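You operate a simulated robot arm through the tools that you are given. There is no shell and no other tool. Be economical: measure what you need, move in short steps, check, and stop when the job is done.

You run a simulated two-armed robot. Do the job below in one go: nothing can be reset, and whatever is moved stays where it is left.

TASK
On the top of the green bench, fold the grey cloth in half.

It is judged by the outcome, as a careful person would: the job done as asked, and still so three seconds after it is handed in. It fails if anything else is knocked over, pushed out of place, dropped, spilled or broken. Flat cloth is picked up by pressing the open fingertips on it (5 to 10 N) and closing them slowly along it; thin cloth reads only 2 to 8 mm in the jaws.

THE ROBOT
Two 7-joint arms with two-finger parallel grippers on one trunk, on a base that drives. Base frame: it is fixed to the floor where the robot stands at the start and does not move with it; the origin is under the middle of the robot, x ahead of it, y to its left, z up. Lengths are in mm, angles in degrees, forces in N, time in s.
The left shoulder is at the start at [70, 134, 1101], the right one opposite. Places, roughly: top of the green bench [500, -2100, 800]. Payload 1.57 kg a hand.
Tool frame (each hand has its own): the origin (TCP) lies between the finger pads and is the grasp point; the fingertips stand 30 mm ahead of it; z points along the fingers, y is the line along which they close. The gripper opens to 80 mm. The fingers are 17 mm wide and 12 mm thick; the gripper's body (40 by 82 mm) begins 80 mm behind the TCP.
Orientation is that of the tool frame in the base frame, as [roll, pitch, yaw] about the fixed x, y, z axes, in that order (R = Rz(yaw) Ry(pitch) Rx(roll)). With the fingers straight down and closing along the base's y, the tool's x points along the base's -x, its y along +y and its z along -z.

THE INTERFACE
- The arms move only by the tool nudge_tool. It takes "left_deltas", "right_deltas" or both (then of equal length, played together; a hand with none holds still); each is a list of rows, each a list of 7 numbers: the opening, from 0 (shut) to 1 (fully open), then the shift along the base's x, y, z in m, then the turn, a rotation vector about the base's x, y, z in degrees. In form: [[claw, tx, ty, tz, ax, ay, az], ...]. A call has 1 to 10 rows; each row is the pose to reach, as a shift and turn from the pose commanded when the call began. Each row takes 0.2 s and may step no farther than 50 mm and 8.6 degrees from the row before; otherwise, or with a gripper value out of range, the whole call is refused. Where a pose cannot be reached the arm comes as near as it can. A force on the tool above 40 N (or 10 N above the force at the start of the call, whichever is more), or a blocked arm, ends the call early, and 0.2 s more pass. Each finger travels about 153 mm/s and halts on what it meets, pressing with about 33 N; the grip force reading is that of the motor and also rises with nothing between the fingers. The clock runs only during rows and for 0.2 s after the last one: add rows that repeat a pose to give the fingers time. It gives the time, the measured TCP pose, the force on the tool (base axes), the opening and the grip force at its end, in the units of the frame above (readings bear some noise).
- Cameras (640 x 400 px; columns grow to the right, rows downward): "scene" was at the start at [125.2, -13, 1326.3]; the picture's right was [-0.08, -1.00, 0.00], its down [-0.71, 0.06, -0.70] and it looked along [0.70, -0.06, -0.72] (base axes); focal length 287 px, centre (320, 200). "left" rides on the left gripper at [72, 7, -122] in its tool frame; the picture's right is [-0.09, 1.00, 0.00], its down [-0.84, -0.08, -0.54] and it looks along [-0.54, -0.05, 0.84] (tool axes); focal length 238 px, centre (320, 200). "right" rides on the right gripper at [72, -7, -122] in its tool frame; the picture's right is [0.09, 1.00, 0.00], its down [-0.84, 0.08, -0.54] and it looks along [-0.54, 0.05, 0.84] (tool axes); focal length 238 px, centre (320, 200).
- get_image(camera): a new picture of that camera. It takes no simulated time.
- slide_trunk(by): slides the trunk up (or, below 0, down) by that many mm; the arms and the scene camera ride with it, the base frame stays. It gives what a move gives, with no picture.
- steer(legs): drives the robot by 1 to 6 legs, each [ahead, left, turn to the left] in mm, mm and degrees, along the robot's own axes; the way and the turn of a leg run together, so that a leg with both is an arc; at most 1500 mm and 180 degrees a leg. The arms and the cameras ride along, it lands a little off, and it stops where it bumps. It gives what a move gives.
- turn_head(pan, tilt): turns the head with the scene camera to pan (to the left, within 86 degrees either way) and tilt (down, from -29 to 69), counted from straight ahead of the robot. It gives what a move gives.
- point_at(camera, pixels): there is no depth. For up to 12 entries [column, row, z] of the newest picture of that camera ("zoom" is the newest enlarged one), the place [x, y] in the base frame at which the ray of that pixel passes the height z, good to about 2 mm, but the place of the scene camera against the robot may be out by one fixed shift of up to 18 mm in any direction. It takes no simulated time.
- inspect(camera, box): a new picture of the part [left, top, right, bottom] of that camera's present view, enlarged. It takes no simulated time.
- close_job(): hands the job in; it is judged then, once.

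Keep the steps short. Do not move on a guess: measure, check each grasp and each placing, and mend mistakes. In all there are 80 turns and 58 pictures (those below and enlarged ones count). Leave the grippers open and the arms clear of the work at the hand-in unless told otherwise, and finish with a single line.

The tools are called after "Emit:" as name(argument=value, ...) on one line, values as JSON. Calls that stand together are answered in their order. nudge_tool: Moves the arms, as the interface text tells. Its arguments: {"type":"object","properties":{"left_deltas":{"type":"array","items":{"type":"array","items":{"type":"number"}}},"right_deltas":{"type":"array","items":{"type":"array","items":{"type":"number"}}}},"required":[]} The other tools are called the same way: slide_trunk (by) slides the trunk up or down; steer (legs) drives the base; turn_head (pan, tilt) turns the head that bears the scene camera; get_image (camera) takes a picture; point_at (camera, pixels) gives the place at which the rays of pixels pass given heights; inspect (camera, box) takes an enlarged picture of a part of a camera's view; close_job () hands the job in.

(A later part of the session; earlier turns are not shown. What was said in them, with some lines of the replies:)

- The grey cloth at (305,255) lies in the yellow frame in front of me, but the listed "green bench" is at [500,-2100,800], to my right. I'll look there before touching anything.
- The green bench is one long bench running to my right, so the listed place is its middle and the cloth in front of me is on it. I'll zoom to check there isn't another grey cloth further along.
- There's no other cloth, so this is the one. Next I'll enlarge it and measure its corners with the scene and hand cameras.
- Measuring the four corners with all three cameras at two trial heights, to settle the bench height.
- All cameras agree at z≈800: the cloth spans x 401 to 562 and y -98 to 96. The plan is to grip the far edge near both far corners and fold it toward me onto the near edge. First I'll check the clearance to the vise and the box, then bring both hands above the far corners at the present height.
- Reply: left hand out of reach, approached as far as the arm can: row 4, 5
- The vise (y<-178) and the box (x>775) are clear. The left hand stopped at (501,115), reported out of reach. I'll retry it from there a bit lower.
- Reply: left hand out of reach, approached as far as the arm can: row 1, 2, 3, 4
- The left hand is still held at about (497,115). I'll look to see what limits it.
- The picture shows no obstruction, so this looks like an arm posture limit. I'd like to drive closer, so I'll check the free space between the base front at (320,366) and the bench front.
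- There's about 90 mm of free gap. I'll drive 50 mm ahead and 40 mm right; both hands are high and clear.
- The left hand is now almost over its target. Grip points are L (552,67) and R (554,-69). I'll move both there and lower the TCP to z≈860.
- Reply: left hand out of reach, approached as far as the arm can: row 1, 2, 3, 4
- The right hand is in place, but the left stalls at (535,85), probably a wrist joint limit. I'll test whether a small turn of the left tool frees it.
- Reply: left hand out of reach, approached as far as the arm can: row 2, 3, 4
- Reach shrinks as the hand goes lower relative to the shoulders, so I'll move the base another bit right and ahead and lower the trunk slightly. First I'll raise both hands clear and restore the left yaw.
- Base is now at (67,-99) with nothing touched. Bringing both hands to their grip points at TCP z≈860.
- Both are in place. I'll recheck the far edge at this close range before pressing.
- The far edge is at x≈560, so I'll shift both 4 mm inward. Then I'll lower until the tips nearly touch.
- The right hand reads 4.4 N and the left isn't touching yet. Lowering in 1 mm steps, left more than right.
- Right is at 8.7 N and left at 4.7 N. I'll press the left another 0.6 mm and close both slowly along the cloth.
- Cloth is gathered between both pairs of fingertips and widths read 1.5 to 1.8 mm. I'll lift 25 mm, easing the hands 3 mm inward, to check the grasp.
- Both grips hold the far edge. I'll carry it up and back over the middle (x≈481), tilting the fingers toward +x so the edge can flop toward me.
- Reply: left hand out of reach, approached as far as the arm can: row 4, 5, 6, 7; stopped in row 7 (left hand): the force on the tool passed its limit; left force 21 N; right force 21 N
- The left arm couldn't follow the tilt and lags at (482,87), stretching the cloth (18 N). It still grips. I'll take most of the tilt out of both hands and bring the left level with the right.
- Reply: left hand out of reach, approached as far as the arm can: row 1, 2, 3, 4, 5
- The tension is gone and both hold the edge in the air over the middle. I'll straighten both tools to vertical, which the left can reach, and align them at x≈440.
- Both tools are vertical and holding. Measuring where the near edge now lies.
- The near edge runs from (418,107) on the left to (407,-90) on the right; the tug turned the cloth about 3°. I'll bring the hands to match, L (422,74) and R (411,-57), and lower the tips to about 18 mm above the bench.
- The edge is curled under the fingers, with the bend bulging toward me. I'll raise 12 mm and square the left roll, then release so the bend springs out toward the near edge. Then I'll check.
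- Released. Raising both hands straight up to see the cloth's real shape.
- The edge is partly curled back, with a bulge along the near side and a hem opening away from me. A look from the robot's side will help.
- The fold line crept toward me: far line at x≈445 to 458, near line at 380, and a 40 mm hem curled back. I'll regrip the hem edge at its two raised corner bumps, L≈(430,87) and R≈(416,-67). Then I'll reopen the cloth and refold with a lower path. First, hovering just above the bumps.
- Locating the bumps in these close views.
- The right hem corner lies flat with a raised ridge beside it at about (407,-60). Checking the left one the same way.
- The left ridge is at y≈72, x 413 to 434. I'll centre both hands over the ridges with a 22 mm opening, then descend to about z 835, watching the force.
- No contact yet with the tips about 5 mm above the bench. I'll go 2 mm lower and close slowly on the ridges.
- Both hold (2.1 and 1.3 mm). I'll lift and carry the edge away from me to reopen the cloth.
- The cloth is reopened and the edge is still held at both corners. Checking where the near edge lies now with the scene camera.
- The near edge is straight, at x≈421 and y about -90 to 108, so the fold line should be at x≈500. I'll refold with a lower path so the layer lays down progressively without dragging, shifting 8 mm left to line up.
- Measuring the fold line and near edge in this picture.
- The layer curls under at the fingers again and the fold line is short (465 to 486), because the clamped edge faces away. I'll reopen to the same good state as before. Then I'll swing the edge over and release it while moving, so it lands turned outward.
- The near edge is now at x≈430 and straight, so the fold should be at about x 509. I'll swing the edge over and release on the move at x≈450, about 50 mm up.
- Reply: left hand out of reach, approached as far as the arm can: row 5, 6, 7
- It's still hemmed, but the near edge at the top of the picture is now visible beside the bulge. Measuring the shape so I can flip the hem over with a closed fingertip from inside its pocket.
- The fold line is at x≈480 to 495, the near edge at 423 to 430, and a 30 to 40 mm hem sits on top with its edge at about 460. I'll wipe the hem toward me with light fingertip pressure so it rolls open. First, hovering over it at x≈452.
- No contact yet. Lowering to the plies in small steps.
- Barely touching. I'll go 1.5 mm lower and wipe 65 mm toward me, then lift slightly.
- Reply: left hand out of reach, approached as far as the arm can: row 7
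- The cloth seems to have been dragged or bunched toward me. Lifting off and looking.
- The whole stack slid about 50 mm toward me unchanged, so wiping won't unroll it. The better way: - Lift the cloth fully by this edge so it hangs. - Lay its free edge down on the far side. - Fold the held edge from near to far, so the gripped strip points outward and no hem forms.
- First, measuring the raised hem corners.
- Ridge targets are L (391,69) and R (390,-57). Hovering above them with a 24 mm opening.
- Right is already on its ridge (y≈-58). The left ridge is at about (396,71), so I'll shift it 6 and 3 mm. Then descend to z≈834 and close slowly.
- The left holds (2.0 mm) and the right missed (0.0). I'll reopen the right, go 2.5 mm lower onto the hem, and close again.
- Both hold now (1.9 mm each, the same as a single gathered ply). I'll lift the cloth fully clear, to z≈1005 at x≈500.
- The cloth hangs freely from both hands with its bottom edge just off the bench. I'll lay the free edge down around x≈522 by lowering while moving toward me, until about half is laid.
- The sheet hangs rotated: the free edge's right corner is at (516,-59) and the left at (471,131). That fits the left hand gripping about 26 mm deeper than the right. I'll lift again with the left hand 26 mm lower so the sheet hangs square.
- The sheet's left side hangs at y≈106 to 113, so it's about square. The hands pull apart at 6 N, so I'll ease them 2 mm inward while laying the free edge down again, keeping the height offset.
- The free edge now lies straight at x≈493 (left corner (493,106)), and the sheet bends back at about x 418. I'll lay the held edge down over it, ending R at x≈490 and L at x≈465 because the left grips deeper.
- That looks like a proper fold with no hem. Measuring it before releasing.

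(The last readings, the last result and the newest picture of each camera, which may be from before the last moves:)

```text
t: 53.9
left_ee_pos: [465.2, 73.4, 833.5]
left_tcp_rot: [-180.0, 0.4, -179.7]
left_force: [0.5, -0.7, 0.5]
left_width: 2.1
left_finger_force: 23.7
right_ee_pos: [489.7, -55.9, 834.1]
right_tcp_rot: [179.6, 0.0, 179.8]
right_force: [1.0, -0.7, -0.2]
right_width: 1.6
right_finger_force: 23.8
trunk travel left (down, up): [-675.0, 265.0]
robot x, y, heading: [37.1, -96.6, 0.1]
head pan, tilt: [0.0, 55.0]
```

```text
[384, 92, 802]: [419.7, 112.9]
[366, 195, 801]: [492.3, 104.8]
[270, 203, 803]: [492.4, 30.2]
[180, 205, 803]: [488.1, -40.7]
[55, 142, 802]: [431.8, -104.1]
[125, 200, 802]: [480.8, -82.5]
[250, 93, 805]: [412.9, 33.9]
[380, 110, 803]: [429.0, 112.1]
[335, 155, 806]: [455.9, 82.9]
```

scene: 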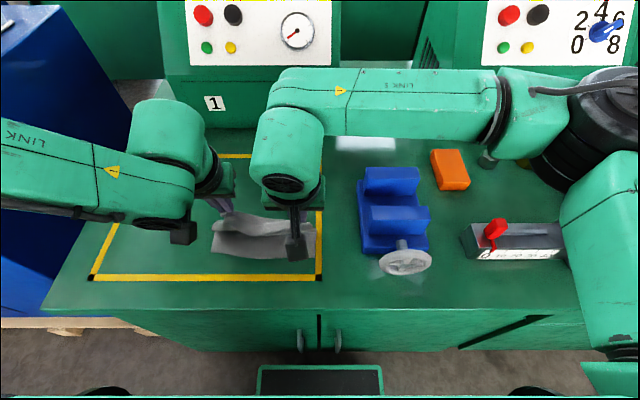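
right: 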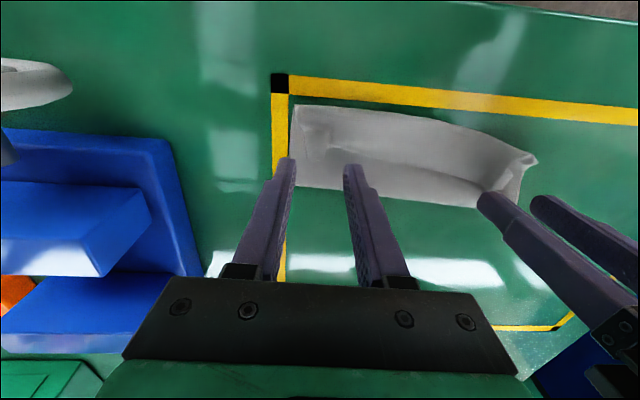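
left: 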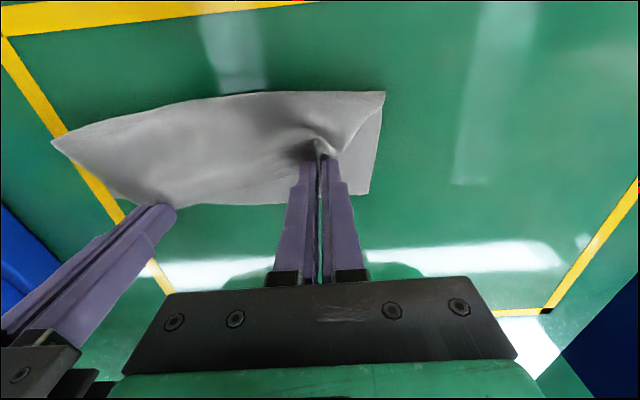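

The fold line is at x≈415 to 430 and both free edges are at x≈490. I'll release by opening slowly at this height, which helps spread the pinched ridges. Then lift straight up and clear.

Emit:
nudge_tool(left_deltas=[[0.1, 0, 0, 0, 0, 0, 0], [0.2, 0, 0, 0, 0, 0, 0], [0.3, 0, 0, 0, 0, 0, 0], [0.4, 0, 0, 0, 0, 0, 0], [0.4, 0, 0, 0.02, 0, 0, 0], [0.4, 0, 0, 0.06, 0, 0, 0], [0.4, 0, 0.03, 0.1, 0, 0, 0], [0.4, 0, 0.07, 0.13, 0, 0, 0], [0.4, 0, 0.11, 0.15, 0, 0, 0]], right_deltas=[[0.1, 0, 0, 0, 0, 0, 0], [0.2, 0, 0, 0, 0, 0, 0], [0.3, 0, 0, 0, 0, 0, 0], [0.4, 0, 0, 0, 0, 0, 0], [0.4, 0, 0, 0.02, 0, 0, 0], [0.4, 0, 0, 0.06, 0, 0, 0], [0.4, -0.02, -0.01, 0.1, 0, 0, 0], [0.4, -0.05, -0.03, 0.13, 0, 0, 0], [0.4, -0.08, -0.05, 0.15, 0, 0, 0]])

Emit:
inspect(camera="left", box=[0, 40, 320, 240])

```text
t: 55.9
left_ee_pos: [464.8, 182.7, 986.3]
left_tcp_rot: [-180.0, 0.4, -179.8]
left_force: [0.2, -0.1, -0.8]
left_width: 32.1
left_finger_force: 0.0
right_ee_pos: [407.8, -105.3, 986.0]
right_tcp_rot: [179.8, 0.4, 179.8]
right_force: [-0.3, -0.2, 0.1]
right_width: 32.0
right_finger_force: 0.2
trunk travel left (down, up): [-675.0, 265.0]
robot x, y, heading: [35.4, -99.8, -0.3]
head pan, tilt: [0.0, 55.0]
```

```text
2.00 times, centred on (160, 140) of left
```

zoom: 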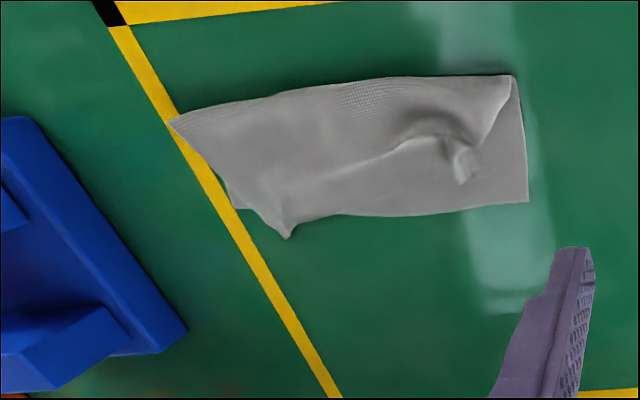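

The right side matches well, with its tip at (288,237). The left top corner sits short at (462,180), and should be at (527,202). Measuring so I can regrip that ridge and move it to the corner.

Emit:
point_at(camera="zoom", pixels=[[462, 182, 806], [478, 158, 806], [448, 142, 810], [527, 202, 801], [513, 76, 802], [288, 237, 804], [170, 121, 802], [235, 207, 801], [400, 145, 808], [457, 160, 812], [330, 172, 806], [345, 215, 801]])

```text
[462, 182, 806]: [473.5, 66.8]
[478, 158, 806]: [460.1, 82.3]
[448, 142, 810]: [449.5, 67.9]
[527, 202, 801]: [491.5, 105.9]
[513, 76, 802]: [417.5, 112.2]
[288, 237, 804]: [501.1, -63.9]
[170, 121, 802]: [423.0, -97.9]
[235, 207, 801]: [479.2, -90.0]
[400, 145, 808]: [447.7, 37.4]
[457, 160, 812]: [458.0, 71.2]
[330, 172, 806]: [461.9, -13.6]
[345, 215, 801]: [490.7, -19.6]
```

The top edge is bowed in: right tip (501,-64), middle (448,37), left corner (473,67). It should run from (492,105) to about (482,-90). I'll regrip both end ridges and draw them apart along the edge. First, hovering over L (462,73) and R (491,-64).

Emit:
nudge_tool(left_deltas=[[0.32, -0.001, -0.035, -0.01, 0, 0, 0], [0.32, -0.002, -0.07, -0.03, 0, 0, 0], [0.32, -0.003, -0.1, -0.06, 0, 0, 0], [0.32, -0.003, -0.11, -0.1, 0, 0, 0], [0.32, -0.003, -0.11, -0.136, 0, 0, 0], [0.32, -0.003, -0.11, -0.15, 0, 0, 0]], right_deltas=[[0.32, 0.035, 0.02, -0.01, 0, 0, 0], [0.32, 0.07, 0.035, -0.03, 0, 0, 0], [0.32, 0.083, 0.041, -0.06, 0, 0, 0], [0.32, 0.083, 0.041, -0.1, 0, 0, 0], [0.32, 0.083, 0.041, -0.136, 0, 0, 0], [0.32, 0.083, 0.041, -0.15, 0, 0, 0]])

```text
t: 57.3
left_ee_pos: [463.2, 73.1, 835.8]
left_tcp_rot: [-180.0, 0.4, -179.8]
left_force: [-0.2, -0.6, -0.2]
left_width: 25.5
left_finger_force: 0.0
right_ee_pos: [493.8, -63.9, 834.4]
right_tcp_rot: [179.7, 0.2, 179.9]
right_force: [-0.7, 0.0, 0.5]
right_width: 25.5
right_finger_force: 0.0
trunk travel left (down, up): [-675.0, 265.0]
robot x, y, heading: [35.7, -97.2, 0.2]
head pan, tilt: [0.0, 55.0]
```

Both hover a few mm over the cloth. I'll lower slightly and close slowly on the ridges.

Emit:
nudge_tool(left_deltas=[[0.32, 0, 0, -0.0025, 0, 0, 0], [0.27, 0, 0, -0.0025, 0, 0, 0], [0.22, 0, 0, -0.0025, 0, 0, 0], [0.17, 0, 0, -0.0025, 0, 0, 0], [0.12, 0, 0, -0.0025, 0, 0, 0], [0.08, 0, 0, -0.0025, 0, 0, 0], [0.04, 0, 0, -0.0025, 0, 0, 0], [0, 0, 0, -0.0025, 0, 0, 0], [0, 0, 0, -0.0025, 0, 0, 0]], right_deltas=[[0.32, 0, 0, -0.0015, 0, 0, 0], [0.27, 0, 0, -0.0015, 0, 0, 0], [0.22, 0, 0, -0.0015, 0, 0, 0], [0.17, 0, 0, -0.0015, 0, 0, 0], [0.12, 0, 0, -0.0015, 0, 0, 0], [0.08, 0, 0, -0.0015, 0, 0, 0], [0.04, 0, 0, -0.0015, 0, 0, 0], [0, 0, 0, -0.0015, 0, 0, 0], [0, 0, 0, -0.0015, 0, 0, 0]])

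```text
t: 59.3
left_ee_pos: [463.3, 74.4, 832.2]
left_tcp_rot: [179.9, 0.4, -179.7]
left_force: [-0.6, 0.4, -0.1]
left_width: 2.1
left_finger_force: 23.5
right_ee_pos: [493.4, -64.6, 832.4]
right_tcp_rot: [179.7, 0.2, 179.9]
right_force: [-0.2, 0.1, 0.0]
right_width: 0.0
right_finger_force: 21.2
trunk travel left (down, up): [-675.0, 265.0]
robot x, y, heading: [33.1, -98.5, 0.0]
head pan, tilt: [0.0, 55.0]
```

The right closed empty and the left holds the left corner ridge (2.1 mm). The top layer still has slack on the left. I'll use the right hand's closed tips to press lightly at (473,-72) as an anchor, then draw the left corner out.

Emit:
nudge_tool(right_deltas=[[0, 0, 0, 0.015, 0, 0, 0], [0, -0.02, -0.008, 0.015, 0, 0, 0], [0, -0.02, -0.008, 0.004, 0, 0, 0], [0, -0.02, -0.008, 0.0005, 0, 0, 0], [0, -0.02, -0.008, -0.0005, 0, 0, 0]])

```text
t: 60.5
left_ee_pos: [462.9, 73.5, 832.9]
left_tcp_rot: [-180.0, 0.4, -179.7]
left_force: [0.3, -0.2, -0.3]
left_width: 2.0
left_finger_force: 24.1
right_ee_pos: [474.1, -72.5, 831.4]
right_tcp_rot: [179.7, 0.2, 180.0]
right_force: [-0.4, 0.6, -0.7]
right_width: 0.0
right_finger_force: 20.8
trunk travel left (down, up): [-675.0, 265.0]
robot x, y, heading: [34.7, -99.6, 0.0]
head pan, tilt: [0.0, 55.0]
```

Emit:
nudge_tool(left_deltas=[[0, 0, 0, 0.0, 0, 0, 0], [0, 0.002, 0.002, 0.008, 0, 0, 0], [0, 0.009, 0.006, 0.012, 0, 0, 0], [0, 0.016, 0.01, 0.012, 0, 0, 0], [0, 0.022, 0.014, 0.011, 0, 0, 0], [0, 0.026, 0.016, 0.008, 0, 0, 0], [0, 0.026, 0.016, 0.002, 0, 0, 0], [0, 0.026, 0.016, 0.001, 0, 0, 0]], right_deltas=[[0, 0, 0, -0.0012, 0, 0, 0], [0, 0, 0, -0.0018, 0, 0, 0], [0, 0, 0, -0.0018, 0, 0, 0], [0, 0, 0, -0.0018, 0, 0, 0], [0, 0, 0, -0.0018, 0, 0, 0], [0, 0, 0, -0.0018, 0, 0, 0], [0, 0, 0, -0.0018, 0, 0, 0], [0, 0, 0, -0.0018, 0, 0, 0]])

```text
t: 62.3
left_ee_pos: [486.4, 89.3, 836.0]
left_tcp_rot: [179.9, 0.5, -179.7]
left_force: [-0.3, -3.4, -0.2]
left_width: 2.3
left_finger_force: 23.8
right_ee_pos: [472.0, -72.7, 831.5]
right_tcp_rot: [179.5, 0.3, 179.9]
right_force: [3.3, 3.1, 16.5]
right_width: 0.0
right_finger_force: 21.0
trunk travel left (down, up): [-675.0, 265.0]
robot x, y, heading: [34.3, -97.3, -0.1]
head pan, tilt: [0.0, 55.0]
```

The edge is taut now (3.4 N along it). I'll release the left slowly near the surface while the right keeps its anchor, then lift both clear to the same viewpoint as before.

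Emit:
nudge_tool(left_deltas=[[0.02, 0, -0.001, -0.001, 0, 0, 0], [0.1, 0, -0.001, -0.002, 0, 0, 0], [0.2, 0, -0.001, -0.002, 0, 0, 0], [0.3, 0, -0.001, -0.002, 0, 0, 0], [0.4, 0, -0.001, -0.002, 0, 0, 0], [0.4, 0, -0.001, 0.03, 0, 0, 0], [0.4, 0, 0.01, 0.07, 0, 0, 0], [0.4, -0.01, 0.05, 0.11, 0, 0, 0], [0.4, -0.02, 0.09, 0.15, 0, 0, 0]], right_deltas=[[0, 0, 0, 0, 0, 0, 0], [0, 0, 0, 0, 0, 0, 0], [0, 0, 0, 0, 0, 0, 0], [0, 0, 0, 0, 0, 0, 0], [0, 0, 0, 0, 0, 0, 0], [0, 0, 0, 0.01, 0, 0, 0], [0, 0, 0, 0.05, 0, 0, 0], [0, -0.02, -0.01, 0.1, 0, 0, 0], [0.3, -0.06, -0.03, 0.14, 0, 0, 0]])

Emit:
inspect(camera="left", box=[0, 40, 320, 240])

```text
refused: row 8 steps farther than a row can; nothing moved
```

```text
2.00 times, centred on (160, 140) of left
```

zoom: 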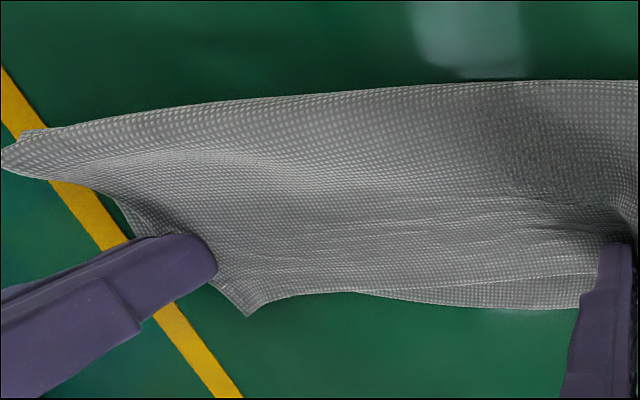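

The row step was too big and the call was refused, so the last picture shows the present state. The top edge now runs nearly straight from (250,315) to (600,275), close along the lower edge at (500,307). Measuring it.

Emit:
point_at(camera="zoom", pixels=[[250, 315, 803], [350, 292, 803], [450, 287, 803], [590, 275, 804], [500, 307, 801], [580, 308, 801], [640, 80, 803], [300, 95, 803], [5, 155, 803], [45, 130, 803], [125, 215, 802]])

```text
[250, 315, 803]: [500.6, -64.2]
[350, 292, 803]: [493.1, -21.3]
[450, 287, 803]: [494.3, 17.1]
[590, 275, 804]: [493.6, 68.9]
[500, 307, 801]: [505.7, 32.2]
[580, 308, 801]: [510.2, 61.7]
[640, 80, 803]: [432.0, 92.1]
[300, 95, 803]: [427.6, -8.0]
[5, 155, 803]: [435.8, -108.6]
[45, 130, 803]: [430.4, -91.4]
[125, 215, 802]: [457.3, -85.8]
```

The top edge is straight at x≈493 to 500 and the bottom edge at x≈492 to 510, with the fold at x≈428 to 432. The layers match within about 15 mm. I'll release gently with the right anchor kept, then lift clear, with smaller steps this time.

Emit:
nudge_tool(left_deltas=[[0.02, 0.002, -0.001, -0.001, 0, 0, 0], [0.1, 0.002, -0.001, -0.002, 0, 0, 0], [0.2, 0.002, -0.001, -0.002, 0, 0, 0], [0.3, 0.002, -0.001, -0.002, 0, 0, 0], [0.4, 0.002, -0.001, -0.002, 0, 0, 0], [0.4, 0.002, -0.001, 0.01, 0, 0, 0], [0.4, 0.002, 0, 0.05, 0, 0, 0], [0.4, 0.002, 0.01, 0.09, 0, 0, 0], [0.4, 0, 0.03, 0.12, 0, 0, 0]], right_deltas=[[0, 0, 0, 0, 0, 0, 0], [0, 0, 0, 0, 0, 0, 0], [0, 0, 0, 0, 0, 0, 0], [0, 0, 0, 0, 0, 0, 0], [0, 0, 0, 0, 0, 0, 0], [0, 0, 0, 0.005, 0, 0, 0], [0, 0, 0, 0.045, 0, 0, 0], [0, 0, 0, 0.085, 0, 0, 0], [0, 0, 0, 0.12, 0, 0, 0]])

```text
t: 64.3
left_ee_pos: [486.9, 120.0, 955.4]
left_tcp_rot: [179.9, 0.3, -179.7]
left_force: [0.5, -0.2, -0.5]
left_width: 32.0
left_finger_force: 0.1
right_ee_pos: [473.1, -73.0, 951.0]
right_tcp_rot: [179.8, 0.2, 179.9]
right_force: [0.7, 0.4, -0.3]
right_width: 0.0
right_finger_force: 21.1
trunk travel left (down, up): [-675.0, 265.0]
robot x, y, heading: [36.2, -98.2, -0.3]
head pan, tilt: [0.0, 55.0]
```

The left released cleanly (32 mm open, no load) and both hands are up. Moving both arms clear of the cloth with the grippers open.

Emit:
nudge_tool(left_deltas=[[0.6, 0, 0.03, 0.02, 0, 0, 0], [0.8, -0.005, 0.065, 0.03, 0, 0, 0], [1, -0.01, 0.1, 0.03, 0, 0, 0], [1, -0.01, 0.12, 0.03, 0, 0, 0]], right_deltas=[[0.3, -0.01, -0.02, 0.02, 0, 0, 0], [0.6, -0.04, -0.05, 0.03, 0, 0, 0], [1, -0.07, -0.08, 0.03, 0, 0, 0], [1, -0.09, -0.1, 0.03, 0, 0, 0]])

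```text
t: 65.3
left_ee_pos: [477.6, 238.9, 985.0]
left_tcp_rot: [-179.9, 0.4, -179.8]
left_force: [0.0, 0.5, 0.7]
left_width: 80.1
left_finger_force: 0.1
right_ee_pos: [382.8, -172.3, 980.8]
right_tcp_rot: [179.7, 0.3, 179.9]
right_force: [-0.2, -0.8, 0.2]
right_width: 79.9
right_finger_force: 0.0
trunk travel left (down, up): [-675.0, 265.0]
robot x, y, heading: [34.3, -101.6, 0.1]
head pan, tilt: [0.0, 55.0]
```

The arms are clear with the grippers open and no load, and the cloth is folded with its free edges together. Handing in.

Emit:
close_job()

```text
The job is handed in.
```

The grey cloth is folded in half on the green bench, but not perfectly square: the two free edges were within about 15 mm of each other in my last picture, taken just before I let go of the last corner, so the final state is unchecked by picture.
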